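You operate a simulated robot arm through the tools that you are given. There is no shell and no other tool. Be economical: measure what you need, move in short steps, check, and stop when the job is done.

You are at the controls of a simulated robot arm. One attempt, no reset.

JOB
Set right what has fallen over on the hobby table top. At the end: the orange sponge stands on top of the white palette; the green memory stick stands where the orange sponge stood; the yellow fuses box, which lies on its side on the hobby table top, stands upright there; the orange tea carton, which lies on its side on the hobby table top, stands upright there; whatever was shut is shut again. Leave all else as you found it, and nothing knocked over.
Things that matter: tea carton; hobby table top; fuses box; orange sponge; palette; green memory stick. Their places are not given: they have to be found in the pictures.

Only the result counts: the job must be done as asked and must still hold three seconds after the hand-in. Knocking over, shifting, dropping, spilling or breaking anything else fails it.

ROBOT AND FRAMES
A 6-joint arm with a two-finger parallel gripper, fixed in place. Base frame: the origin is at the foot of the arm, x ahead of it, y to its left, z up; the work surface is at about z = 0. Readings come in mm, degrees, newtons and seconds.
With the tool pointing down near the work surface it reaches from about 180 to 460 mm from the base axis. Its first joint turns from -70.0 to 70.0 degrees. Payload 1.9 kg.
The tool frame sits at the grasp point between the pads (the TCP): z along the fingers, y along the line on which they close. The tips reach 23 mm beyond it. The gripper opens to 94 mm. The fingers are 38 mm wide and 10 mm thick; the gripper's body (54 by 96 mm) begins 39 mm behind the TCP.
Orientation is told as [roll, pitch, yaw] about the base's x, y, z axes, in that order, counted from this pose: with the fingers straight down and closing along the base's y, the tool's x points along the base's -x, its y along +y and its z along -z.

CONTROLS
- The arm moves only by the tool servo_tool. Its argument "moves" is a list of rows, each a list of 3 entries, a list of its own where there are three numbers: the gripper command, from -1 (fully open) to 1 (shut), values between in proportion, then the shift along the tool's x, y, z in mm, then the turn, a rotation vector about the tool's x, y, z in degrees. In form: [[gripper, [tx, ty, tz], [rx, ry, rz]], ...]. A call has 1 to 20 rows; each row is the pose to reach, as a shift and turn from the pose commanded when the call began, along the tool's axes at that moment. A row lasts 0.2 s, in which the tool goes at most 50 mm and 8.6 degrees; a call with a longer step from one row to the next is refused whole, and so is a gripper value outside its range. Where a pose cannot be reached the arm comes as near as it can. A force on the tool above 40 N (or 10 N above the force at the start of the call, whichever is more), or a blocked arm, ends the call early, and 0.2 s more pass. Each finger travels about 108 mm/s and halts on what it meets, pressing with about 38 N; the grip force reading is that of the motor and also rises with nothing between the fingers. The clock runs only during rows and for 0.2 s after the last one: add rows that repeat a pose to give the fingers time. The reply holds the time, the measured pose of the TCP, the force on the tool along the base axes, the opening and the grip force, in the units named above and with some noise.
- Cameras (640 x 400 px; columns grow to the right, rows downward): "scene" is fixed at [38.1, 305, 417.7]; the picture's right is [-0.88, -0.47, 0.00], its down [-0.30, 0.56, -0.78] and it looks along [0.37, -0.68, -0.63] (base axes); focal length 214 px, centre (320, 200). "wrist" rides on the gripper at [86, 16, -74] in the tool frame; the picture's right is [-0.18, 0.98, 0.00], its down [-0.58, -0.11, -0.81] and it looks along [-0.79, -0.15, 0.59] (tool axes); focal length 243 px, centre (320, 200).
- camera(camera): a new picture of that camera. The clock stands still meanwhile.
- measure_at(camera, pixels): for up to 12 pixels [column, row] of the newest picture of that camera ("zoom" is the newest enlarged one), the place [x, y, z] in the base frame of the surface seen there, good to about 2 mm. The clock stands still meanwhile.
- enlarge(camera, box): a new picture of the part [left, top, right, bottom] of that camera's present view, enlarged. The clock stands still meanwhile.
- sign_off(): hands the job in; it is judged then, once.

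Keep the steps short. Do not move on a guess: measure, check each grasp and each placing, and mend mistakes. In all there are 80 turns and 34 pictures (those below and enlarged ones count). Leave the gripper open and the arm clear of the work at the hand-in unless told otherwise, and finish with a single line.

The tools are called after "Request:" as name(argument=value, ...) on one line, values as JSON. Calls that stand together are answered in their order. servo_tool: Moves the arm, as the interface text tells. Its arguments: {"type":"object","properties":{"moves":{"type":"array"}},"required":["moves"]} The other tools are called the same way: camera (camera) takes a picture; measure_at (camera, pixels) gives the place of the surface under pixels of a picture; enlarge (camera, box) takes an enlarged picture of a part of a camera's view; sign_off () hands the job in.

At the start:

```text
t: 0.0
tool_pos: [244.6, -61.1, 287.9]
orientation: [0.0, 0.0, -0.1]
contact_force: [-0.1, 0.4, -0.3]
width: 94.0
gripper_force: 0.0
```

scene: 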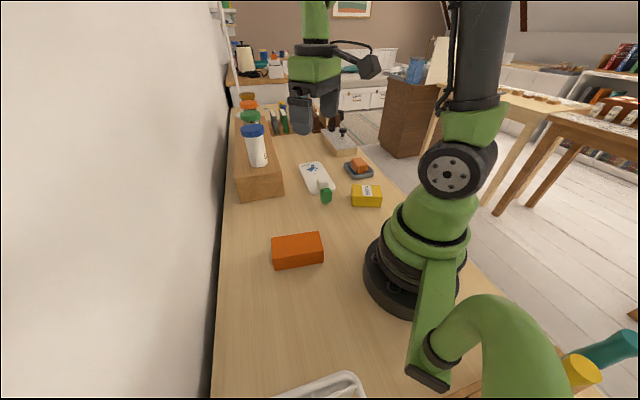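
wrist: 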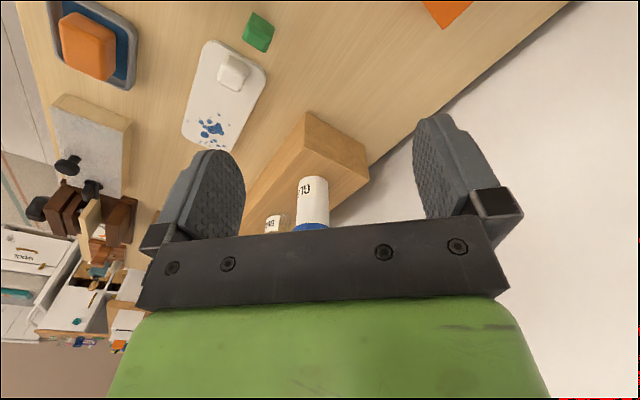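

I see a tea carton at about (297,250), a yellow box (366,196), a sponge on a dish (359,167), a palette (317,178) with a white thing on it, and a green block (326,195). I'll enlarge the region first.

Request:
enlarge(camera="scene", box=[230, 110, 410, 222])

Request:
measure_at(camera="scene", pixels=[[271, 238], [319, 233], [324, 247], [324, 262], [276, 269], [275, 253], [351, 185], [380, 185], [382, 195], [381, 206], [352, 206], [352, 196]])

```text
3.56 times, centred on (320, 166) of scene
```

zoom: 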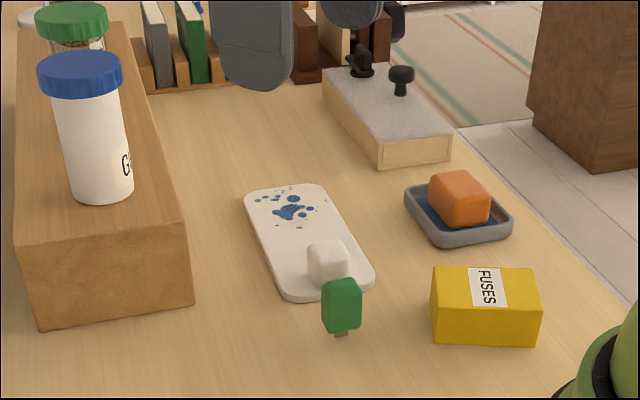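

```text
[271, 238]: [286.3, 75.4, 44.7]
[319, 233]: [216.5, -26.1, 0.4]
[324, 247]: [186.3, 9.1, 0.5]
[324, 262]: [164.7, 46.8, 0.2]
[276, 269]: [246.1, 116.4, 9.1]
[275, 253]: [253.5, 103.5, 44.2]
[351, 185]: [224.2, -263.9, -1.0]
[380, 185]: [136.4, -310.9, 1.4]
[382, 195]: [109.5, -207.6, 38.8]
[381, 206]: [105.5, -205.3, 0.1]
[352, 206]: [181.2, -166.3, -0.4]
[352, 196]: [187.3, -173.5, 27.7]
```

Next I'll measure the sponge, dish, palette, white block, stick and fuses box in the zoom.

Request:
measure_at(camera="zoom", pixels=[[433, 176], [470, 174], [489, 202], [462, 208], [448, 222], [490, 220], [409, 189], [510, 218], [440, 243], [435, 230], [462, 175], [430, 205]])

Request:
measure_at(camera="zoom", pixels=[[248, 196], [322, 188], [370, 276], [288, 296], [312, 244], [340, 241], [346, 262], [314, 264], [328, 283], [358, 284], [342, 316], [341, 334]])

Request:
measure_at(camera="zoom", pixels=[[437, 270], [532, 272], [538, 306], [436, 302], [535, 340], [436, 336], [350, 212], [382, 170], [447, 155], [190, 300], [174, 212], [42, 325]])

Request:
measure_at(camera="scene", pixels=[[274, 240], [317, 235], [321, 245], [321, 260], [278, 266], [277, 254], [300, 250], [298, 240]])

```text
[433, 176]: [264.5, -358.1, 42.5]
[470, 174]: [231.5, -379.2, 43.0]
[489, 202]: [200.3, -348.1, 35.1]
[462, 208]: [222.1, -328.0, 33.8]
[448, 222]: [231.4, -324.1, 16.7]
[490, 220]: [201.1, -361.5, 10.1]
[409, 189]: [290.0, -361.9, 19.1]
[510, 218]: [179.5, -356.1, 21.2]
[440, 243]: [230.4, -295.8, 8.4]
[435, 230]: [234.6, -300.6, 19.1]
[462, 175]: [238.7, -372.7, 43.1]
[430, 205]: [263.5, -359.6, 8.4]
```

```text
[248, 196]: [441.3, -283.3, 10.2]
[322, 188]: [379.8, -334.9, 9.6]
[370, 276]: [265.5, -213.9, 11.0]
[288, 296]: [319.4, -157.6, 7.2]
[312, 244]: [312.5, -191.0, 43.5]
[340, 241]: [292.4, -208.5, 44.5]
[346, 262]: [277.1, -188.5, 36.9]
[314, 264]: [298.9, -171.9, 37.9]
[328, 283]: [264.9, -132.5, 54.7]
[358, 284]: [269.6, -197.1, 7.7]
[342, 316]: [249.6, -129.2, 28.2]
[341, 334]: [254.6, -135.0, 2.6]
```

```text
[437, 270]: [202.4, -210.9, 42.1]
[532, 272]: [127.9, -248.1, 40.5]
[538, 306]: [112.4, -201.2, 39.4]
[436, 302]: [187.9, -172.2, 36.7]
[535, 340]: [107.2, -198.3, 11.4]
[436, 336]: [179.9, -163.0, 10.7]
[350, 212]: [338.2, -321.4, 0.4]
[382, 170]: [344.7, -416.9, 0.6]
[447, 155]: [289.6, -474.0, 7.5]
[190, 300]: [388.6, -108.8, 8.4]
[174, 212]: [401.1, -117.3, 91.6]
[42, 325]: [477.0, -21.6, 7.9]
```

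```text
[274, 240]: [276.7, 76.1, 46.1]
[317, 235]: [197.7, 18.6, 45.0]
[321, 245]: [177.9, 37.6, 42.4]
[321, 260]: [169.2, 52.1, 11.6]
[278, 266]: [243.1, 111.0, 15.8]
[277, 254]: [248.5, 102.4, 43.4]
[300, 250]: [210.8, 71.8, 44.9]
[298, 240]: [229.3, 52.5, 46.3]
```

The carton and fuses box lie with their long sides flat. I need their print to tell which end is up, so I'll enlarge the carton, and also the fuses, stick and sponge.

Request:
enlarge(camera="scene", box=[250, 220, 346, 280])

Request:
enlarge(camera="scene", box=[304, 150, 400, 210])

```text
6.67 times, centred on (298, 250) of scene
```

zoom: 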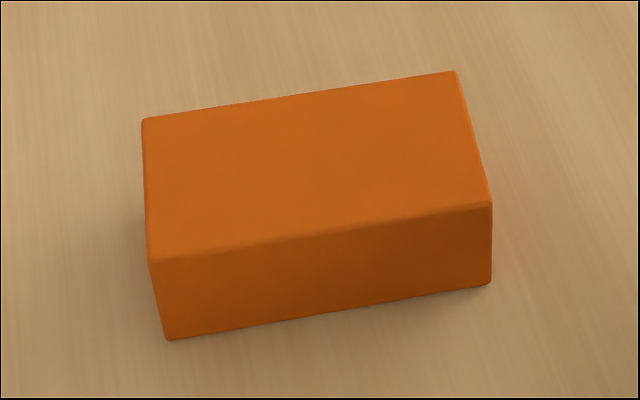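

```text
6.67 times, centred on (352, 180) of scene
```

zoom: 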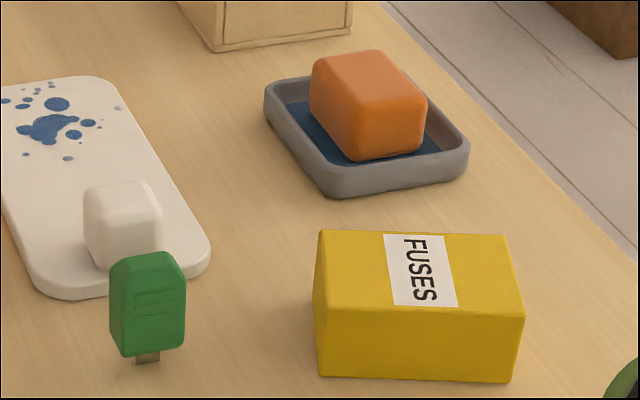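

The word FUSES has its letter tops toward the right end (toward -x), so that end goes up. I can't see any print on the carton from here. I'll turn the hand about 68° to look at its other side with the wrist camera.

Request:
servo_tool(moves=[[-1, [0, 0, 0], [0, 0, -8.5]], [-1, [0, 0, 0], [0, 0, -17]], [-1, [0, 0, 0], [0, 0, -25.5]], [-1, [0, 0, 0], [0, 0, -34]], [-1, [0, 0, 0], [0, 0, -42.5]], [-1, [0, 0, 0], [0, 0, -51]], [-1, [0, 0, 0], [0, 0, -59.5]], [-1, [0, 0, 0], [0, 0, -68]], [-1, [0, 0, 0], [0, 0, -68]]])

Request:
camera(camera="wrist")

```text
t: 2.0
tool_pos: [243.9, -62.2, 289.4]
orientation: [0.1, 0.1, 68.1]
contact_force: [0.3, 0.2, -0.3]
width: 93.8
gripper_force: 0.0
```

```text
28 pictures are left
```

wrist: 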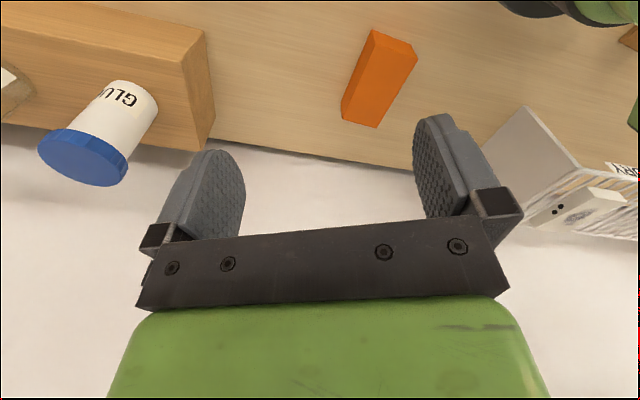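

The carton is at (380,80), so I'll enlarge there.

Request:
enlarge(camera="wrist", box=[300, 10, 460, 140])

```text
3.08 times, centred on (380, 75) of wrist
```

zoom: 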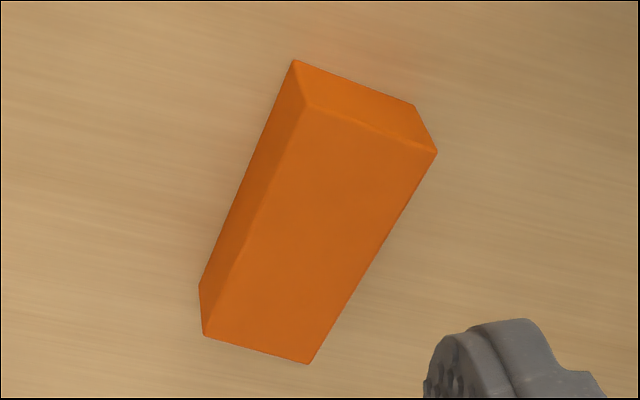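

There's no print on the carton's visible faces, so either end can go up. I'll measure its corners.

Request:
measure_at(camera="zoom", pixels=[[308, 112], [432, 153], [308, 358], [208, 331], [298, 66], [410, 107], [203, 290], [320, 230], [420, 130], [255, 190], [360, 95], [260, 345]])

```text
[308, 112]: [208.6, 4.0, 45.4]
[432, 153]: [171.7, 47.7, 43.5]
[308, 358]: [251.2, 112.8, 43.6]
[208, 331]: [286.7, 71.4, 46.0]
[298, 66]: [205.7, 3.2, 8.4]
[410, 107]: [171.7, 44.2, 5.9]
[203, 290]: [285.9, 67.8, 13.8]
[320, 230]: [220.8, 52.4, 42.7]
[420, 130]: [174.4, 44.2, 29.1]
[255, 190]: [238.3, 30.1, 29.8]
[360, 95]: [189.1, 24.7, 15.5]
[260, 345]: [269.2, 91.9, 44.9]
```

The carton measures about 104×57×46, centred at (229,58), with its long axis at 40°. I'll grip it across its 57 mm width, near the far end, with the hand leaning 35° outward, then swing it upright. First I'll move above it with yaw 40° at z≈150.

Request:
servo_tool(moves=[[-1, [-20, 8, 23], [0, 0, 4.6]], [-1, [-40, 16, 46], [0, 0, 9.2]], [-1, [-60, 24, 69], [0, 0, 13.8]], [-1, [-81, 33, 92], [0, 0, 18.4]], [-1, [-102, 42, 115], [0, 0, 23]], [-1, [-122, 50, 139], [0, 0, 27.8]], [-1, [-122, 50, 139], [0, 0, 27.8]], [-1, [-122, 50, 139], [0, 0, 27.8]]])

Request:
measure_at(camera="scene", pixels=[[300, 300], [225, 300], [225, 230], [245, 205], [270, 220], [290, 210], [230, 350], [340, 380]])

```text
t: 3.8
tool_pos: [245.4, 70.7, 150.0]
orientation: [0.1, 0.0, 40.3]
contact_force: [0.9, -0.2, 0.0]
width: 94.0
gripper_force: 0.1
```

```text
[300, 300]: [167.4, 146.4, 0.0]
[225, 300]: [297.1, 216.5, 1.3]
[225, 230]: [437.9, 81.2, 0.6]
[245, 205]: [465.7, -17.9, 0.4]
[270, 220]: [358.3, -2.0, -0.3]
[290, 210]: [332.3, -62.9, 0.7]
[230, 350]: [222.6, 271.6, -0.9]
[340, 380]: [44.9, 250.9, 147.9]
```

I'm above the carton. Next I lean +35° about the closing axis and come down to z≈80, then check.

Request:
servo_tool(moves=[[-1, [1, 0, 15], [0, 7, 0]], [-1, [2, 1, 30], [0, 14, 0]], [-1, [3, 1, 45], [0, 21, 0]], [-1, [3, 1, 58], [0, 28, 0]], [-1, [3, 1, 70], [0, 35, 0]], [-1, [3, 1, 70], [0, 35, 0]], [-1, [3, 1, 70], [0, 35, 0]]])

Request:
camera(camera="scene")

```text
t: 5.4
tool_pos: [239.3, 68.9, 80.0]
orientation: [0.0, 35.1, 40.2]
contact_force: [0.6, 0.0, -0.5]
width: 94.1
gripper_force: 0.1
```

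```text
26 pictures are left
```

scene: 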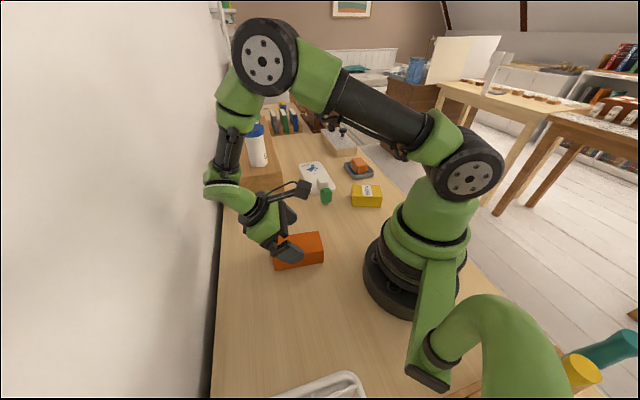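

The lean works. Now I go straight down to z≈35 around the carton and close.

Request:
servo_tool(moves=[[-1, [-10, 0, 12], [0, 0, 0]], [-1, [-20, 0, 24], [0, 0, 0]], [-1, [-29, 0, 34.6], [0, 0, 0]], [-1, [-29, 0, 34.6], [0, 0, 0]], [-1, [-29, 0, 34.6], [0, 0, 0]]])

```text
t: 6.6
tool_pos: [243.3, 72.5, 34.6]
orientation: [0.0, 35.0, 40.1]
contact_force: [0.2, 0.3, 0.1]
width: 94.0
gripper_force: 0.1
```

Request:
servo_tool(moves=[[0.3, [0, 0, 0], [0, 0, 0]], [0.6, [0, 0, 0], [0, 0, 0]], [1, [0, 0, 0], [0, 0, 0]], [1, [0, 0, 0], [0, 0, 0]], [1, [0, 0, 0], [0, 0, 0]]])

```text
t: 7.8
tool_pos: [244.0, 71.7, 34.8]
orientation: [-0.1, 35.1, 40.2]
contact_force: [0.4, 0.0, 0.2]
width: 59.2
gripper_force: 37.8
```

It's gripped at a width of 59. I'll back off along the tool axis, which moves up and outward, then look.

Request:
servo_tool(moves=[[1, [8, 0, -12], [0, 0, 0]], [1, [10, 0, -30], [0, 0, 0]], [1, [5, 0, -60], [0, 0, 0]], [1, [0, 0, -85], [0, 0, 0]], [1, [0, 0, -104], [0, 0, 0]], [1, [0, 0, -104], [0, 0, 0]]])

```text
t: 9.2
tool_pos: [274.2, 101.6, 114.3]
orientation: [1.1, 38.7, 40.8]
contact_force: [0.4, 0.4, 0.3]
width: 0.0
gripper_force: 37.9
```

The width reads 0, so the carton slipped out. I'll look.

Request:
camera(camera="scene")

Request:
camera(camera="wrist")

```text
25 pictures are left
```

scene: 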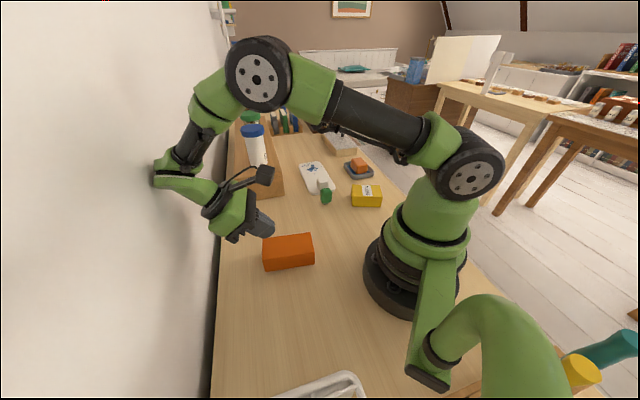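

```text
24 pictures are left
```

wrist: 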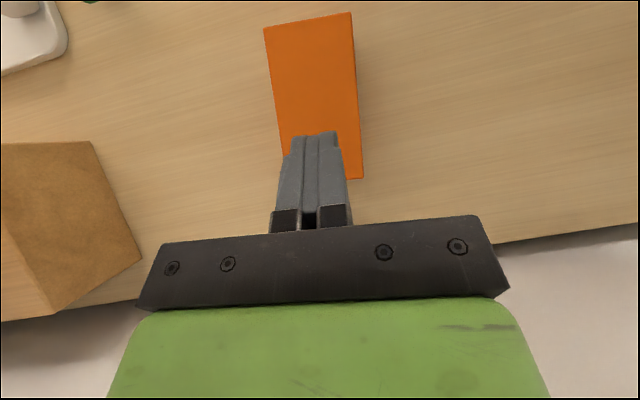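

The carton slid out and still lies flat, and my wrist is too near the wall. I'll measure the carton again and pull the hand back upright, away from the wall.

Request:
measure_at(camera="wrist", pixels=[[268, 32], [347, 17], [348, 30], [353, 120], [358, 172], [281, 140], [315, 80], [352, 16], [300, 20]])

Request:
measure_at(camera="scene", pixels=[[265, 249], [310, 236], [313, 245], [266, 257], [270, 268], [312, 262], [290, 243], [290, 262]])

Request:
servo_tool(moves=[[1, [10, 0, -8], [0, -6, 0]], [1, [25, 0, -8], [0, -12, 0]], [1, [40, 0, -8], [0, -18, 0]], [1, [55, 0, -8], [0, -25, 0]], [1, [65, 0, -8], [0, -33, 0]], [1, [65, 0, -8], [0, -36, 0]], [1, [65, 0, -8], [0, -36, 0]]])

```text
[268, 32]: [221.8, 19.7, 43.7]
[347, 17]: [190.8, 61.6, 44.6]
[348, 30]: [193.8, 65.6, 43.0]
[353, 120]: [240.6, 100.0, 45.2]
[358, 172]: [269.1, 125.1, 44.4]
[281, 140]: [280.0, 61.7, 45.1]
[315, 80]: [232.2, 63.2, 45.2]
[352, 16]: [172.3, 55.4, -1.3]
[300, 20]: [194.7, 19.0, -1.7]
```

```text
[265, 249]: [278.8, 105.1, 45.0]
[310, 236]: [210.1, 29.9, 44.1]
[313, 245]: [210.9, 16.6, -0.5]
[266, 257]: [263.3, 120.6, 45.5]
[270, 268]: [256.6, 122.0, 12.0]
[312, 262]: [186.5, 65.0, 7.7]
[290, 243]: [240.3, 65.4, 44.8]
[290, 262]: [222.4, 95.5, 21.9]
```

```text
t: 10.8
tool_pos: [252.3, 79.1, 163.4]
orientation: [-0.1, -1.0, 40.2]
contact_force: [0.9, -1.0, 0.1]
width: 0.0
gripper_force: 38.2
```

The carton's centre is now about (246,73), still at 39°. I'll re-grip it closer to the middle with a smaller lean of 30°, then lift slowly with checks.

Request:
servo_tool(moves=[[-1, [0, 0, 15], [0, 6, 0]], [-1, [-2, 0, 30], [0, 12, 0]], [-1, [-4, -1, 50], [0, 18, 0]], [-1, [-6, -1, 75], [0, 25, 0]], [-1, [-6, -1, 93], [0, 31, 0]], [-1, [-6, -1, 93], [0, 31, 0]], [-1, [-6, -1, 93], [0, 31, 0]]])

```text
t: 12.4
tool_pos: [259.0, 84.4, 70.9]
orientation: [0.1, 30.0, 40.2]
contact_force: [-0.5, -0.7, -0.4]
width: 93.7
gripper_force: 0.1
```

Request:
servo_tool(moves=[[-1, [-9, 0, 17], [0, 0, 0]], [-1, [-17.8, 0, 34.8], [0, 0, 0]], [-1, [-17.8, 0, 34.8], [0, 0, 0]], [0, [-17.8, 0, 34.8], [0, 0, 0]], [0.5, [-17.8, 0, 34.8], [0, 0, 0]], [1, [-17.8, 0, 34.8], [0, 0, 0]], [1, [-17.8, 0, 34.8], [0, 0, 0]], [1, [-17.8, 0, 34.8], [0, 0, 0]], [1, [-17.8, 0, 34.8], [0, 0, 0]]])

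Request:
enlarge(camera="scene", box=[200, 160, 360, 280])

```text
t: 14.4
tool_pos: [257.0, 81.6, 29.9]
orientation: [0.0, 30.0, 40.2]
contact_force: [-0.5, 0.5, -0.4]
width: 59.3
gripper_force: 38.1
```

```text
3.33 times, centred on (280, 220) of scene
```

zoom: 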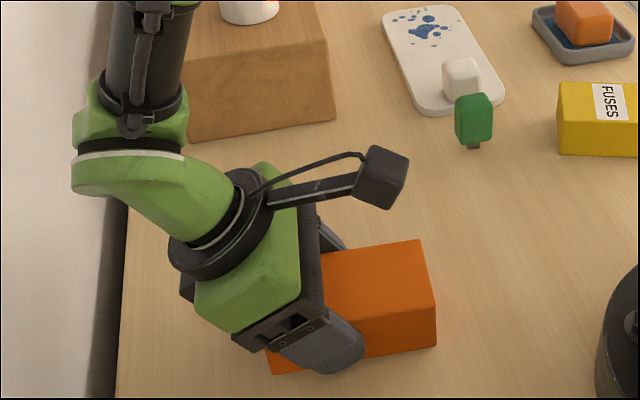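

The grip looks right. I'll lift slowly by 24 mm and check.

Request:
servo_tool(moves=[[1, [2, 0, -3.5], [0, 0, 0]], [1, [4, 0, -7], [0, 0, 0]], [1, [7, 0, -12], [0, 0, 0]], [1, [9.5, 0, -16.5], [0, 0, 0]], [1, [12, 0, -20.8], [0, 0, 0]], [1, [12, 0, -20.8], [0, 0, 0]]])

```text
t: 15.8
tool_pos: [256.8, 81.1, 54.3]
orientation: [0.0, 30.1, 40.3]
contact_force: [0.5, 0.0, 0.4]
width: 59.1
gripper_force: 38.0
```

It's holding. I'll continue to lift and turn back the lean slowly.

Request:
servo_tool(moves=[[1, [4, 0, -7], [0, 0, 0]], [1, [8, 0, -14], [0, 0, 0]], [1, [12, 0, -21], [0, -4, 0]], [1, [16, 0, -28], [0, -8, 0]], [1, [20, 0, -35], [0, -12, 0]], [1, [24, 0, -42], [0, -17, 0]], [1, [28, 0, -49], [0, -22, 0]], [1, [32, 0, -55], [0, -27, 0]], [1, [32, 0, -55], [0, -30, 0]], [1, [32, 0, -55], [0, -30, 0]]])

```text
t: 18.0
tool_pos: [256.7, 79.8, 120.0]
orientation: [0.0, 0.0, 40.1]
contact_force: [-0.4, 0.5, 0.6]
width: 58.9
gripper_force: 37.8
```

Still held. Now I tilt the remaining 60° while moving outward 45 mm.

Request:
servo_tool(moves=[[1, [-5, 0, -1], [0, -5, 0]], [1, [-10, 0, -2], [0, -11, 0]], [1, [-15, 0, -3], [0, -17, 0]], [1, [-20, 0, -4], [0, -23, 0]], [1, [-25, 0, -5], [0, -29, 0]], [1, [-30, 0, -6], [0, -35, 0]], [1, [-35, 0, -7], [0, -41, 0]], [1, [-40, 0, -8], [0, -47, 0]], [1, [-45, 0, -9], [0, -53, 0]], [1, [-45, 0, -10], [0, -60, 0]], [1, [-45, 0, -10], [0, -60, 0]], [1, [-45, 0, -10], [0, -60, 0]]])

Request:
camera(camera="scene")

```text
t: 20.6
tool_pos: [373.0, 101.4, 219.3]
orientation: [0.2, -59.8, 39.9]
contact_force: [-0.5, -0.4, -0.2]
width: 59.1
gripper_force: 37.9
out of reach, approached as far as the arm can: row 3, 4, 5, 6, 7, 8, 9, 10, 11, 12
```

```text
22 pictures are left
```

scene: 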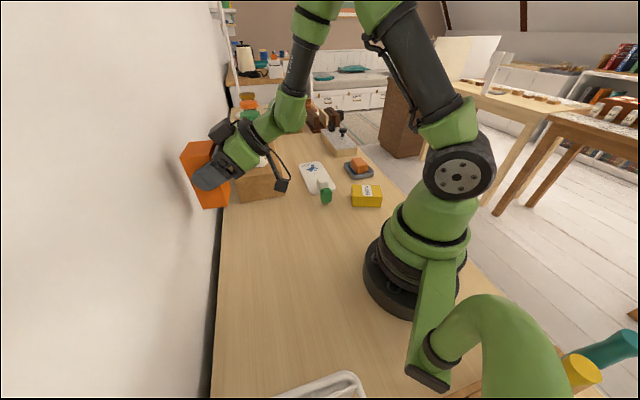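

The carton is held and hangs upright, but pointing outward this far isn't reachable close in. I'll turn the hand about the vertical so it points sideways toward +y. A small part first, to see how it behaves.

Request:
servo_tool(moves=[[1, [0, 0, 0], [-4.3, 0, -2.5]], [1, [0, 0, 0], [-8.7, 0, -5]], [1, [0, 0, 0], [-13, 0, -7.5]], [1, [0, 0, 0], [-17.3, 0, -10]], [1, [0, 0, 0], [-17.3, 0, -10]]])

```text
t: 21.8
tool_pos: [371.4, 101.2, 219.8]
orientation: [0.0, -60.0, 60.1]
contact_force: [0.0, -0.1, 0.7]
width: 59.1
gripper_force: 37.8
```

The commanded pose follows the real one. Next I move toward (290,80,160) while turning to yaw 90.

Request:
servo_tool(moves=[[1, [10, 7.5, -2.6], [-3.2, 0, -1.9]], [1, [20, 15, -5.2], [-6.5, 0, -3.7]], [1, [30, 22.5, -7.8], [-9.7, 0, -5.6]], [1, [40, 30, -10.4], [-13, 0, -7.5]], [1, [50, 37, -13], [-16.2, 0, -9.4]], [1, [60, 44.5, -15.6], [-19.5, 0, -11.2]], [1, [70, 52, -18.2], [-22.7, 0, -13.1]], [1, [81, 59.6, -20.9], [-26, 0, -15]], [1, [81, 59.6, -20.9], [-26, 0, -15]]])

Request:
camera(camera="scene")

```text
t: 23.8
tool_pos: [320.7, 85.5, 178.9]
orientation: [0.6, -59.8, 89.7]
contact_force: [0.1, -0.6, -0.3]
width: 59.3
gripper_force: 38.0
out of reach, approached as far as the arm can: row 5, 6, 7, 8, 9
```

```text
21 pictures are left
```

scene: 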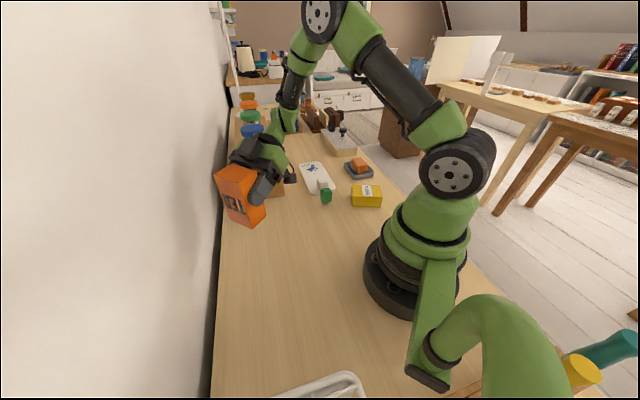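

Now I can see print on the carton at (237,203). I'll check which way up it is.

Request:
enlarge(camera="scene", box=[200, 150, 280, 230])

```text
5.00 times, centred on (240, 190) of scene
```

zoom: 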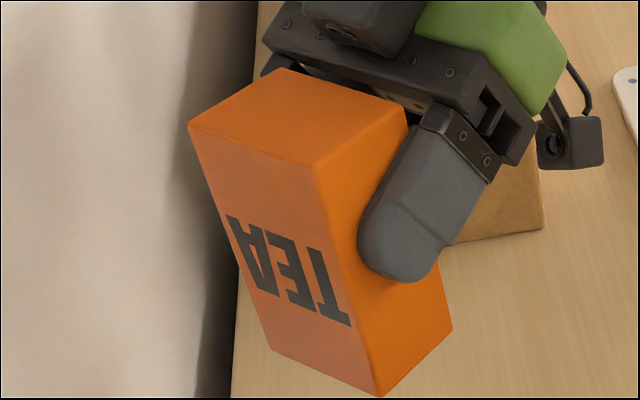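

The print is upside down this way, so the other end (the one nearer the base) must go up. I'll take the hand back to vertical, lay the carton down on the same face near (250,0), and re-grip it.

Request:
servo_tool(moves=[[1, [0, 0, 0], [0, 7, 0]], [1, [0, 0, 0], [0, 14, 0]], [1, [0, 5, 0], [0, 21, 0]], [1, [5, 12, -10], [0, 28, 0]], [1, [10, 19, -20], [0, 35, 0]], [1, [16, 27, -30], [0, 42, 0]], [1, [22, 35, -40], [0, 49, 0]], [1, [28, 43, -50], [0, 56, 0]], [1, [32, 50, -56], [0, 60, 0]], [1, [32, 50, -56], [0, 60, 0]]])

```text
t: 26.0
tool_pos: [271.4, 20.8, 181.5]
orientation: [0.0, 0.1, 90.3]
contact_force: [-0.6, 0.7, -0.2]
width: 59.0
gripper_force: 38.0
```

Now yaw to 0 over (240,0).

Request:
servo_tool(moves=[[1, [2, 3, 0], [0, 0, 8.2]], [1, [4, 6, 0], [0, 0, 16.4]], [1, [6, 9, 0], [0, 0, 24.6]], [1, [8, 12, 0], [0, 0, 32.8]], [1, [10, 15, 0], [0, 0, 41]], [1, [12, 18, 0], [0, 0, 49.2]], [1, [14, 21, 0], [0, 0, 57.4]], [1, [16, 24, 0], [0, 0, 65.6]], [1, [18, 27, 0], [0, 0, 73.8]], [1, [20, 30, 0], [0, 0, 82]], [1, [21, 31, 0], [0, 0, 90.3]], [1, [21, 31, 0], [0, 0, 90.3]]])

```text
t: 28.6
tool_pos: [240.9, -0.7, 180.4]
orientation: [0.0, 0.0, -0.3]
contact_force: [-0.5, 0.3, 0.0]
width: 59.4
gripper_force: 38.2
```

Lean +30 and lower to z≈50.

Request:
servo_tool(moves=[[1, [0, 0, 15], [0, 5, 0]], [1, [0, 0, 30], [0, 10, 0]], [1, [0, 0, 45], [0, 15, 0]], [1, [0, 0, 60], [0, 20, 0]], [1, [0, 0, 80], [0, 25, 0]], [1, [0, 0, 100], [0, 30, 0]], [1, [0, 0, 115], [0, 30.2, 0]], [1, [0, 0, 130], [0, 30.2, 0]], [1, [0, 0, 130], [0, 30.2, 0]]])

Request:
camera(camera="scene")

```text
t: 30.6
tool_pos: [240.2, -1.1, 50.2]
orientation: [0.0, 30.2, -0.2]
contact_force: [-0.4, 0.1, 0.2]
width: 58.9
gripper_force: 37.7
```

```text
19 pictures are left
```

scene: 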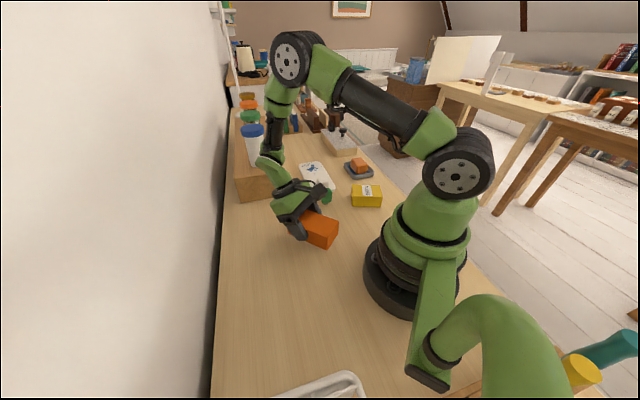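

Request:
servo_tool(moves=[[1, [-3, 0, 5.2], [0, 0, 0]], [1, [-6, 0, 10.4], [0, 0, 0]], [1, [-8, 0, 14], [0, 0, 0]], [1, [-9.7, 0, 16.8], [0, 0, 0]], [1, [-9.7, 0, 16.8], [0, 0, 0]]])

Request:
servo_tool(moves=[[0, [0, 0, 0], [0, 0, 0]], [-1, [0, 0, 0], [0, 0, 0]], [-1, [0, 0, 0], [0, 0, 0]], [-1, [0, 0, 0], [0, 0, 0]]])

```text
t: 31.8
tool_pos: [240.2, -0.5, 32.6]
orientation: [-0.2, 30.2, -0.1]
contact_force: [-3.3, 1.4, 17.8]
width: 59.1
gripper_force: 37.2
```

```text
t: 32.8
tool_pos: [241.1, 0.2, 31.6]
orientation: [-0.1, 30.1, -0.2]
contact_force: [0.1, 0.0, 0.1]
width: 94.0
gripper_force: 0.1
```

The carton lies along x, centred near (227,0), with its true top toward the base. I'll rise, go vertical, and test in the air whether a large outward lean (75°) is reachable near (220,0).

Request:
servo_tool(moves=[[-1, [10, 0, -17], [0, 0, 0]], [-1, [20, 0, -35], [0, 0, 0]], [-1, [30, 0, -52], [0, 0, 0]], [-1, [40, 0, -69], [0, -6, 0]], [-1, [50, 0, -87], [0, -12, 0]], [-1, [60, 0, -80], [0, -18, 0]], [-1, [67, 0, -76], [0, -24, 0]], [-1, [67, 0, -76], [0, -30, 0]], [-1, [67, 0, -76], [0, -30, 0]]])

Request:
servo_tool(moves=[[-1, [0, 0, 0], [0, 8, 0]], [-1, [0, 0, 0], [0, 16, 0]], [-1, [0, 0, 0], [0, 24, 0]], [-1, [0, 0, 0], [0, 32, 0]], [-1, [0, 0, 0], [0, 40, 0]], [-1, [0, 0, 0], [0, 48, 0]], [-1, [0, 0, 0], [0, 56, 0]], [-1, [0, 0, 0], [0, 64, 0]], [-1, [0, 0, 0], [0, 70, 0]], [-1, [0, 0, 0], [0, 76, 0]], [-1, [0, 0, 0], [0, 76, 0]]])

Request:
camera(camera="scene")

```text
t: 34.8
tool_pos: [219.7, -0.7, 130.7]
orientation: [0.0, 0.2, -0.2]
contact_force: [0.5, -0.3, 0.3]
width: 94.0
gripper_force: 0.0
```

```text
t: 37.2
tool_pos: [220.7, -0.4, 130.8]
orientation: [-0.2, 76.3, -0.3]
contact_force: [0.2, -1.1, -0.3]
width: 93.9
gripper_force: 0.1
```

```text
18 pictures are left
```

scene: 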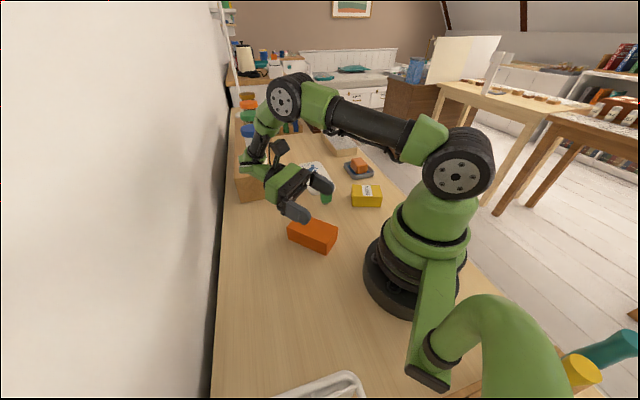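

A lean of 76° is reachable. I'll try 86° and lower z by 30.

Request:
servo_tool(moves=[[-1, [-10, 0, 2.5], [0, 3, 0]], [-1, [-19, 0, 5], [0, 6, 0]], [-1, [-29, 0, 7.3], [0, 10, 0]], [-1, [-29, 0, 7.3], [0, 10, 0]]])

Request:
camera(camera="wrist")

```text
t: 37.9
tool_pos: [219.4, -3.2, 106.7]
orientation: [-6.7, 82.6, -5.8]
contact_force: [-47.4, 16.5, -88.6]
width: 94.2
gripper_force: 0.1
stopped in row 3: the force on the tool passed its limit (the readings are from after the stop); the commanded pose is now the measured one
```

```text
17 pictures are left
```

wrist: 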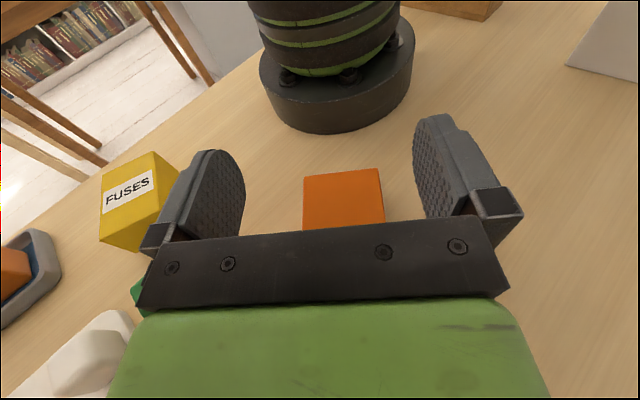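

The force limit tripped: the wrist link probably touched the shelf corner. I'll back off up and toward vertical, then check the shelf.

Request:
servo_tool(moves=[[-1, [15, 0, 0], [0, -4, 0]], [-1, [30, 0, 0], [0, -10, 0]], [-1, [45, 0, 0], [0, -18, 0]], [-1, [60, 0, 0], [0, -26, 0]], [-1, [60, 0, 0], [0, -34, 0]], [-1, [60, 0, 0], [0, -42, 0]], [-1, [60, 0, 0], [0, -42, 0]]])

Request:
enlarge(camera="scene", box=[210, 80, 410, 260])

```text
t: 39.5
tool_pos: [213.2, -2.4, 167.2]
orientation: [-0.8, 40.6, 0.0]
contact_force: [1.3, 0.4, 0.2]
width: 93.9
gripper_force: 0.1
```

```text
2.22 times, centred on (310, 170) of scene
```

zoom: 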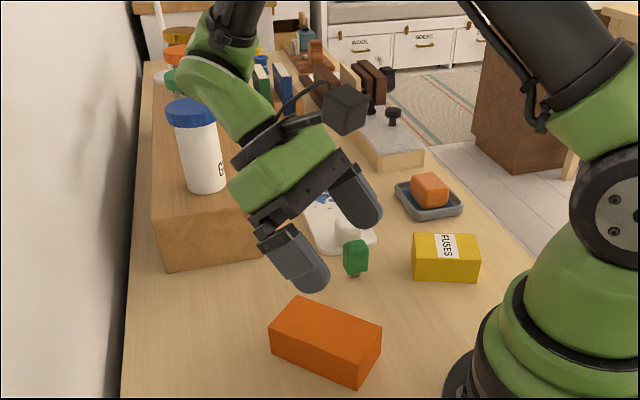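

The bottle still stands. I'll verify that the shelf hasn't shifted and get exact carton corners.

Request:
measure_at(camera="zoom", pixels=[[166, 270], [250, 255], [154, 222], [205, 190], [190, 105], [299, 299], [379, 328], [360, 352], [271, 322], [275, 345], [358, 381], [325, 325]])

```text
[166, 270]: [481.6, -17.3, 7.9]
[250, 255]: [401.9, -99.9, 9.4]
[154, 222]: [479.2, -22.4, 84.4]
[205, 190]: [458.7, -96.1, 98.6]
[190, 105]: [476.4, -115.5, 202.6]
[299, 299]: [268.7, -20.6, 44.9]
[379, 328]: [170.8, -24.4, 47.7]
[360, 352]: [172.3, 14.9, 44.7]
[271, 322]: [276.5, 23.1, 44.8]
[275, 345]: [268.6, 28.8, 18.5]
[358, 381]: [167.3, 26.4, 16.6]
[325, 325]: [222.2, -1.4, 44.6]
```

All is in place. Carton corners give centre ≈(222,-2) and yaw ≈3°. I'll go vertical above (213,-2) and descend.

Request:
servo_tool(moves=[[-1, [0, 0, 0], [0.5, -8, 0]], [-1, [0, 0, 0], [0.8, -16, 0]], [-1, [0, 0, 0], [0.8, -24, 0]], [-1, [0, 0, 0], [0.8, -32, 0]], [-1, [0, 0, 0], [0.8, -40.6, 0]], [-1, [0, 0, 0], [0.8, -40.6, 0]]])

Request:
servo_tool(moves=[[-1, [0, 0, 30], [0, 0, -1.5]], [-1, [0, 0, 60], [0, 0, -3]], [-1, [0, 0, 90], [0, 0, -3]], [-1, [0, 0, 90], [0, 0, -3]]])

```text
t: 40.9
tool_pos: [212.9, -1.2, 166.8]
orientation: [-1.3, 0.0, 0.9]
contact_force: [0.0, 0.0, 0.5]
width: 93.8
gripper_force: 0.0
```

```text
t: 41.9
tool_pos: [213.4, -3.3, 88.6]
orientation: [-0.5, 0.2, 3.9]
contact_force: [-0.3, -0.3, -0.6]
width: 94.0
gripper_force: 0.1
out of reach, approached as far as the arm can: row 3
```

The arm reported its limit at this radius. I'll move the grip farther out (x≈238), carry the carton 40 mm outward and re-grip there.

Request:
servo_tool(moves=[[-1, [-12, 0, 0], [-0.5, 0, 0.8]], [-1, [-25, 0, 10], [-0.5, 0, 0.8]], [-1, [-25, 0, 40], [-0.5, 0, 0.8]], [-1, [-25, 0, 60], [-0.5, 0, 0.8]], [-1, [-25, 0, 60], [-0.5, 0, 0.8]]])

```text
t: 43.1
tool_pos: [236.9, -0.1, 42.3]
orientation: [0.3, 1.0, 3.0]
contact_force: [-0.1, 1.1, -0.2]
width: 94.3
gripper_force: 0.0
out of reach, approached as far as the arm can: row 3, 4
```

It reached z=42, so the tips overlap the carton by about 26 mm, enough for a short carry. I'll close, lift 8, move out 40, set down and open.

Request:
servo_tool(moves=[[0, [0, 0, 0], [0, 0, 0]], [0.6, [0, 0, 0], [0, 0, 0]], [1, [0, 0, 0], [0, 0, 0]], [1, [0, 0, 0], [0, 0, 0]], [1, [0, 0, 0], [0, 0, 0]], [1, [-2, 0, -4], [0, 0, 0]], [1, [-6, 0, -9], [0, 0, 0]], [1, [-15, 0, -9], [0, 0, 0]], [1, [-25, 0, -9], [0, 0, 0]], [1, [-35, 0, -9], [0, 0, 0]], [1, [-42, 0, -9], [0, 0, 0]], [1, [-42, 0, -9], [0, 0, 0]]])

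```text
t: 44.4
tool_pos: [237.8, -0.9, 40.4]
orientation: [0.4, 1.0, 2.9]
contact_force: [-2.3, 1.7, 11.0]
width: 59.2
gripper_force: 38.0
out of reach, approached as far as the arm can: row 6
stopped in row 6: the force on the tool passed its limit (the readings are from after the stop); the commanded pose is now the measured one
```

Request:
servo_tool(moves=[[1, [-3, 0, -2], [0, 0, 0]], [1, [-6, 0, -5], [0, 0, 0]], [1, [-10, 0, -9], [0, 0, 0]], [1, [-18, 0, -11], [0, 0, 0]], [1, [-26, 0, -11], [0, 0, 0]], [1, [-34, 0, -11], [0, 0, 0]], [1, [-42, 0, -11], [0, 0, 0]], [1, [-42, 0, -11], [0, 0, 0]]])

```text
t: 46.2
tool_pos: [279.6, 1.6, 50.4]
orientation: [0.5, 0.9, 3.0]
contact_force: [0.5, -0.8, -0.1]
width: 58.7
gripper_force: 37.8
out of reach, approached as far as the arm can: row 2
```

Held. I go out another 20 mm, lower it and release.

Request:
servo_tool(moves=[[1, [-10, 0, 0], [0, 0, 0]], [1, [-20, 0, 3], [0, 0, 0]], [1, [-20, 0, 6], [0, 0, 0]], [1, [-20, 0, 8.5], [0, 0, 0]], [1, [-20, 0, 9.5], [0, 0, 0]], [1, [-20, 0, 9.5], [0, 0, 0]]])

Request:
servo_tool(moves=[[0, [0, 0, 0], [0, 0, 0]], [-1, [0, 0, 0], [0, 0, 0]], [-1, [0, 0, 0], [0, 0, 0]], [-1, [15, 0, -5], [0, 0, 0]], [-1, [30, 0, -5], [0, 0, 0]], [-1, [30, 0, -5], [0, 0, 0]]])

```text
t: 47.6
tool_pos: [298.5, 3.5, 41.5]
orientation: [0.5, 0.9, 3.1]
contact_force: [0.2, 0.7, 0.6]
width: 59.1
gripper_force: 38.2
```

```text
t: 49.0
tool_pos: [268.2, 2.1, 46.6]
orientation: [0.4, 0.9, 3.0]
contact_force: [-1.0, -0.1, 0.4]
width: 94.4
gripper_force: 0.0
```

Now at x=268, I try a small inward lean of −10° while descending to z≈29.

Request:
servo_tool(moves=[[-1, [0, 0, 4], [-0.4, -4, 0]], [-1, [0, 0, 10], [-0.4, -8, 0]], [-1, [0, 0, 17], [-0.4, -11, 0]], [-1, [0, 0, 17], [-0.4, -11, 0]], [-1, [0, 0, 17], [-0.4, -11, 0]]])

```text
t: 50.2
tool_pos: [268.8, 2.6, 30.0]
orientation: [0.9, -10.1, 2.9]
contact_force: [-0.3, 0.5, 0.6]
width: 93.8
gripper_force: 0.1
out of reach, approached as far as the arm can: row 2
```

That's reached. I'll fix the roll, then close.

Request:
servo_tool(moves=[[-1, [0, 0, 0], [0.9, 0, 0]], [0, [0, 0, 0], [0.9, 0, 0]], [0.6, [0, 0, 0], [0.9, 0, 0]], [1, [0, 0, 0], [0.9, 0, 0]], [1, [0, 0, 0], [0.9, 0, 0]], [1, [0, 0, 0], [0.9, 0, 0]]])

Request:
servo_tool(moves=[[1, [-2, 0, -4], [0, 0, 0]], [1, [-4, 0, -9], [0, 0, 0]], [1, [-7, 0, -16], [0, 1, 0]], [1, [-10, 0, -25], [0, 3, 0]], [1, [-13, 0, -35], [0, 6, 0]], [1, [-15, 0, -47], [0, 10, 0]], [1, [-17, 0, -60], [0, 14, 0]], [1, [-19, 0, -75], [0, 18, 0]], [1, [-21, 0, -90], [0, 22, 0]], [1, [-21, 0, -90], [0, 22, 0]]])

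```text
t: 51.6
tool_pos: [269.0, 2.7, 30.0]
orientation: [0.0, -10.1, 3.0]
contact_force: [-0.1, 0.1, -0.1]
width: 59.3
gripper_force: 38.4
```

```text
t: 53.8
tool_pos: [274.1, 1.2, 122.8]
orientation: [0.0, 12.0, 2.8]
contact_force: [0.3, 0.6, -0.2]
width: 59.0
gripper_force: 38.2
```

Held. Now I tip to a lean of +80° while moving in to (186,40), keeping the wrist clear of the shelf and the wall.

Request:
servo_tool(moves=[[1, [8, 4, 0], [0, 7, 0]], [1, [16, 8, 0], [0, 14, 0]], [1, [24, 12, 1], [0, 21, 0]], [1, [32, 16, 1], [0, 28, 0]], [1, [40, 20, 1], [0, 35, 0]], [1, [48, 24, 2], [0, 42, 0]], [1, [58, 30, 2], [0, 48, 0]], [1, [68, 36, 3], [0, 54, 0]], [1, [78, 40, 3], [0, 60, 0]], [1, [87, 44, 3], [0, 66, 0]], [1, [87, 44, 3], [0, 68, 0]], [1, [87, 44, 3], [0, 68, 0]]])

Request:
camera(camera="scene")

```text
t: 56.4
tool_pos: [187.4, 42.4, 137.8]
orientation: [-0.2, 79.9, 2.8]
contact_force: [0.0, 0.1, -0.3]
width: 59.2
gripper_force: 37.8
```

```text
15 pictures are left
```

scene: 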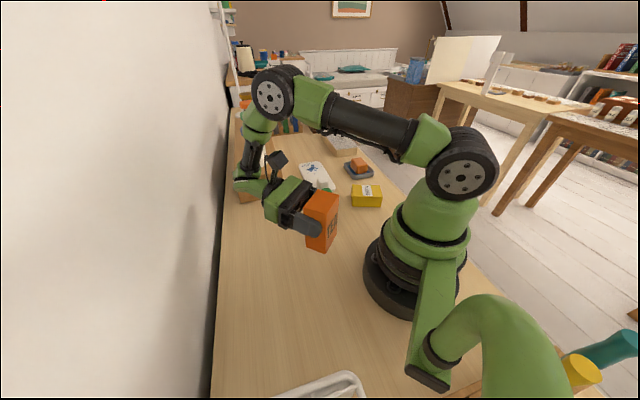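

The carton is upright with TEA facing right. I lower it to z≈76, then the last bit slowly.

Request:
servo_tool(moves=[[1, [-12, 0, 2.1], [0, 0, 0]], [1, [-24, 0, 4.2], [0, 0, 0]], [1, [-36, 0, 6.4], [0, 0, 0]], [1, [-48, 0, 8.5], [0, 0, 0]], [1, [-61, 0, 10.8], [0, 0, 0]], [1, [-61, 0, 10.8], [0, 0, 0]]])

Request:
enlarge(camera="scene", box=[220, 140, 380, 260])

```text
t: 57.8
tool_pos: [185.9, 41.3, 75.9]
orientation: [-0.1, 80.0, 2.8]
contact_force: [-0.3, -0.4, 0.0]
width: 59.4
gripper_force: 38.3
```

```text
3.33 times, centred on (300, 200) of scene
```

zoom: 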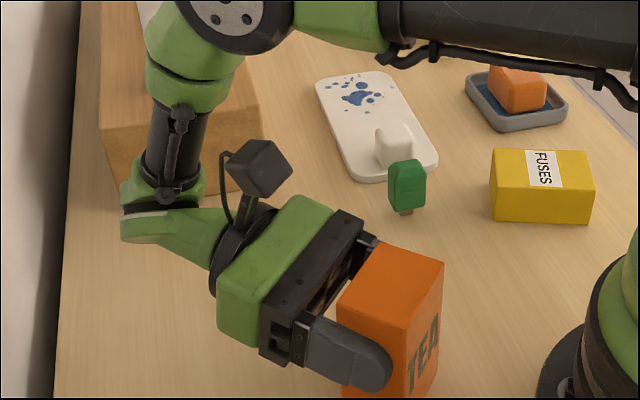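

TEA reads the right way up. I'll measure the top to know the remaining gap.

Request:
measure_at(camera="zoom", pixels=[[400, 270], [380, 262], [420, 275]])

```text
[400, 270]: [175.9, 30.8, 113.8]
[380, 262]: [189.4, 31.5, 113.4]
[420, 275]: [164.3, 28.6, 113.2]
```

The gap is about 8–9 mm. I lower in small steps until a light force shows.

Request:
servo_tool(moves=[[1, [-2, 0, 0.35], [0, 0, 0]], [1, [-4, 0, 0.7], [0, 0, 0]], [1, [-6, 0, 1], [0, 0, 0]], [1, [-7.5, 0, 1.3], [0, 0, 0]], [1, [-7.5, 0, 1.3], [0, 0, 0]]])

```text
t: 58.5
tool_pos: [186.3, 40.7, 73.1]
orientation: [-1.2, 80.1, 1.5]
contact_force: [0.2, -0.7, 8.1]
width: 59.1
gripper_force: 37.2
stopped in row 3: the force on the tool passed its limit (the readings are from after the stop); the commanded pose is now the measured one
```

Request:
enlarge(camera="scene", box=[220, 150, 360, 270])

```text
3.33 times, centred on (290, 210) of scene
```

zoom: 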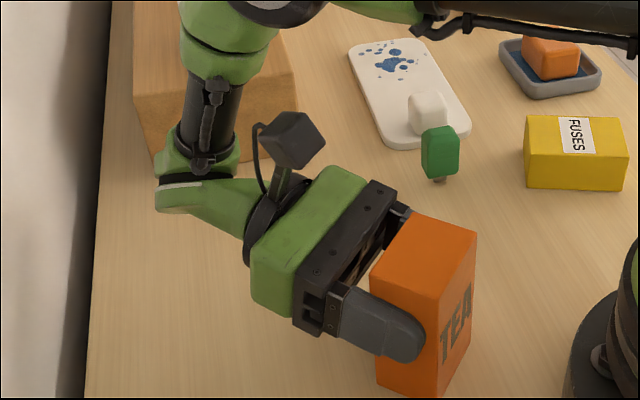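

Request:
measure_at(camera="zoom", pixels=[[425, 230], [425, 395], [378, 380], [436, 392], [430, 270], [465, 350], [375, 270], [440, 395], [185, 205], [215, 235], [205, 165]])

```text
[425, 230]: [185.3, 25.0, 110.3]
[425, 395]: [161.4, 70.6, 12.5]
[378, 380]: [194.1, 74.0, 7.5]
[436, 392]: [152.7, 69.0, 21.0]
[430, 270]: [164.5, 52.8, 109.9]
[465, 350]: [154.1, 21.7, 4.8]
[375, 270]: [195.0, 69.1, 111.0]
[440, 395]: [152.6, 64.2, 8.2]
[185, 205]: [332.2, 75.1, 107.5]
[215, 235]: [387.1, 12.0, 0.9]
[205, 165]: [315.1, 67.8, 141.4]
```

The upward force of 8 N suggests the carton is resting on the table. I'll release gently and check that it stands.

Request:
servo_tool(moves=[[0.8, [0, 0, 0], [0, 0, 0]], [0.3, [0, 0, 0], [0, 0, 0]], [0, [0, 0, 0], [0, 0, 0]], [-0.5, [0, 0, 0], [0, 0, 0]], [-1, [0, 0, 0], [0, 0, 0]], [-1, [0, 0, 0], [0, 0, 0]]])

Request:
camera(camera="wrist")

```text
t: 60.0
tool_pos: [186.1, 41.3, 72.4]
orientation: [-1.0, 80.0, 1.7]
contact_force: [0.4, -1.5, 0.4]
width: 94.3
gripper_force: 0.0
```

```text
12 pictures are left
```

wrist: 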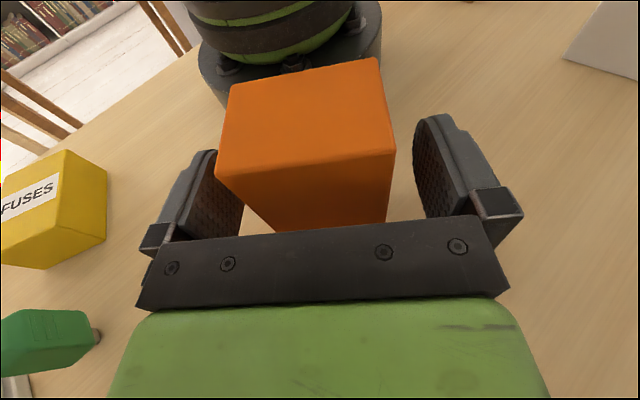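

The carton stands free. I go straight up, fingers flanking it, then bring the hand out to vertical.

Request:
servo_tool(moves=[[-1, [12, 0, -2], [0, 0, 0]], [-1, [25, 0, -4.5], [0, 0, 0]], [-1, [50, 0, -9], [0, 0, 0]], [-1, [80, 0, -14], [0, 0, 0]], [-1, [120, 0, -20], [0, -8, 0]], [-1, [125, 0, -30], [0, -16, 0]], [-1, [125, 0, -40], [0, -24, 0]], [-1, [125, 0, -50], [0, -32, 0]], [-1, [125, 0, -60], [0, -40, 0]], [-1, [125, 0, -60], [0, -48, 0]], [-1, [125, 0, -60], [0, -56, 0]], [-1, [125, 0, -60], [0, -64, 0]], [-1, [125, 0, -60], [0, -72, 0]], [-1, [125, 0, -60], [0, -80, 0]], [-1, [125, 0, -60], [0, -80, 0]]])

```text
t: 63.1
tool_pos: [223.3, 43.4, 205.3]
orientation: [-0.2, 0.1, 2.7]
contact_force: [-0.7, 0.0, 0.2]
width: 94.1
gripper_force: 0.1
```

I move over to the fuses box at yaw 26.5 and approach its upper (−x) half.

Request:
servo_tool(moves=[[-1, [-5, -40, 0], [0, 0, -4]], [-1, [-12, -80, 0], [0, 0, -8]], [-1, [-16, -120, 0], [0, 0, -12]], [-1, [-19, -160, 0], [0, 0, -16]], [-1, [-10, -185, 10], [0, 0, -20]], [-1, [20, -205, 25], [0, 0, -23.8]], [-1, [55, -228, 40], [0, 0, -23.8]], [-1, [89, -250, 55], [0, 0, -23.8]], [-1, [89, -250, 55], [0, 0, -23.8]], [-1, [89, -250, 55], [0, 0, -23.8]]])

Request:
camera(camera="wrist")

```text
t: 65.3
tool_pos: [147.2, -208.2, 152.9]
orientation: [-0.1, 0.1, 26.4]
contact_force: [-0.2, 1.0, 1.1]
width: 94.0
gripper_force: 0.0
```

```text
11 pictures are left
```

wrist: 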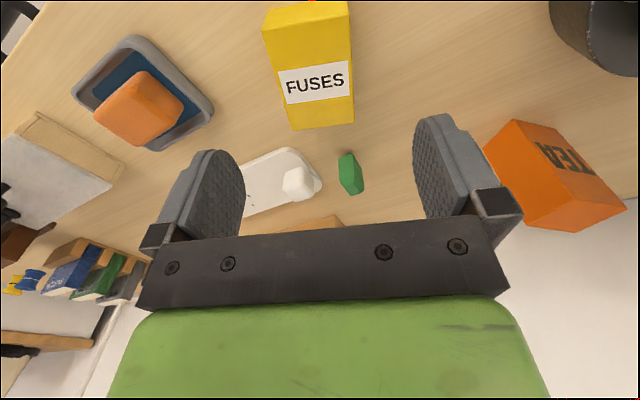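

FUSES reads with its letter tops toward the near end, which confirms the −x end goes up. I'll measure the box corners, and also the sponge, dish, stick and palette from this view.

Request:
measure_at(camera="wrist", pixels=[[293, 128], [353, 123], [266, 32], [346, 5], [272, 62], [350, 60], [310, 40], [345, 155], [354, 160], [346, 190], [362, 190]])

Request:
measure_at(camera="wrist", pixels=[[96, 104], [137, 72], [180, 95], [140, 118], [183, 110], [140, 145], [75, 88], [132, 38], [212, 108], [155, 147], [100, 80], [190, 85]])

```text
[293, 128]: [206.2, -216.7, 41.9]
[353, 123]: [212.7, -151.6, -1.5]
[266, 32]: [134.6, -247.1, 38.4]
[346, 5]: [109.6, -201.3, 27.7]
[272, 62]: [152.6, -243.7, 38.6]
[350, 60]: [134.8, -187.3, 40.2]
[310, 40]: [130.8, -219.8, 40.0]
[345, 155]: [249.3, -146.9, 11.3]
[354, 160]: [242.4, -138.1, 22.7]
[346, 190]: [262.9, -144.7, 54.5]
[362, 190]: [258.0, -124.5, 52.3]
```

```text
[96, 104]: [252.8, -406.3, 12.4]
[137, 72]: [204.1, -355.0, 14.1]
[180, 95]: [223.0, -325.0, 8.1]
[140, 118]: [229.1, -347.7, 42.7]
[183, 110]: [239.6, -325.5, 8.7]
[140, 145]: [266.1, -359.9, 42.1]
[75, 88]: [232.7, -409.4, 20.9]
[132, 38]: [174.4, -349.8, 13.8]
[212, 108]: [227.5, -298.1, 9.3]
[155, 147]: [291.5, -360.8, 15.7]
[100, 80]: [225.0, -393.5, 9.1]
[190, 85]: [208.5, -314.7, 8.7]
```

Box centre ≈(156,-209), 58 wide. I descend with an inward lean of −10° to z≈29.

Request:
servo_tool(moves=[[-1, [0, -4.5, 30], [0, -3, 0]], [-1, [0, -4.5, 60], [0, -6, 0]], [-1, [0, -4.5, 85], [0, -10, 0]], [-1, [0, -4.5, 105], [0, -10, 0]], [-1, [0, -4.5, 124], [0, -10, 0]], [-1, [0, -4.5, 124], [0, -10, 0]], [-1, [0, -4.5, 124], [0, -10, 0]]])

```text
t: 67.0
tool_pos: [148.9, -216.1, 30.0]
orientation: [0.2, -9.9, 26.5]
contact_force: [-0.3, 0.4, 0.9]
width: 93.9
gripper_force: 0.0
```

Request:
servo_tool(moves=[[-0.3, [0, 2, 0], [0, 0, 0]], [0.2, [0, 2, 0], [0, 0, 0]], [0.6, [0, 2, 0], [0, 0, 0]], [1, [0, 2, 0], [0, 0, 0]], [1, [0, 2, 0], [0, 0, 0]], [1, [0, 2, 0], [0, 0, 0]], [1, [0.5, 2, -3], [0, 0, 0]], [1, [1, 2, -7], [0, 0, 0]], [1, [1, 2, -14], [0, 0, 0]], [1, [0, 2, -22], [0, 1, 0]], [1, [0, 2, -32], [0, 2, 0]], [1, [0, 2, -45], [0, 4, 0]], [1, [-2, 2, -60], [0, 6, 0]], [1, [-4, 2, -78], [0, 8, 0]], [1, [-6, 2, -95], [0, 10, 0]], [1, [-6, 2, -95], [0, 10, 0]]])

```text
t: 70.3
tool_pos: [139.0, -217.4, 123.1]
orientation: [-0.1, 0.1, 26.3]
contact_force: [-0.2, 0.0, -1.5]
width: 59.8
gripper_force: 38.2
out of reach, approached as far as the arm can: row 1
```

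Held at 59.8. I carry it to (220,-110,150) turning to yaw 45.

Request:
servo_tool(moves=[[1, [-20, 10, -5], [0, 0, -3]], [1, [-40, 20, -10], [0, 0, -6]], [1, [-60, 30, -15], [0, 0, -9]], [1, [-80, 40, -20], [0, 0, -12]], [1, [-100, 50, -25], [0, 0, -15]], [1, [-120, 60, -27], [0, 0, -18.7]], [1, [-120, 60, -27], [0, 0, -18.7]]])

```text
t: 72.0
tool_pos: [218.8, -109.3, 149.6]
orientation: [0.0, 0.2, 45.2]
contact_force: [0.1, -0.2, -0.9]
width: 59.5
gripper_force: 37.4
```

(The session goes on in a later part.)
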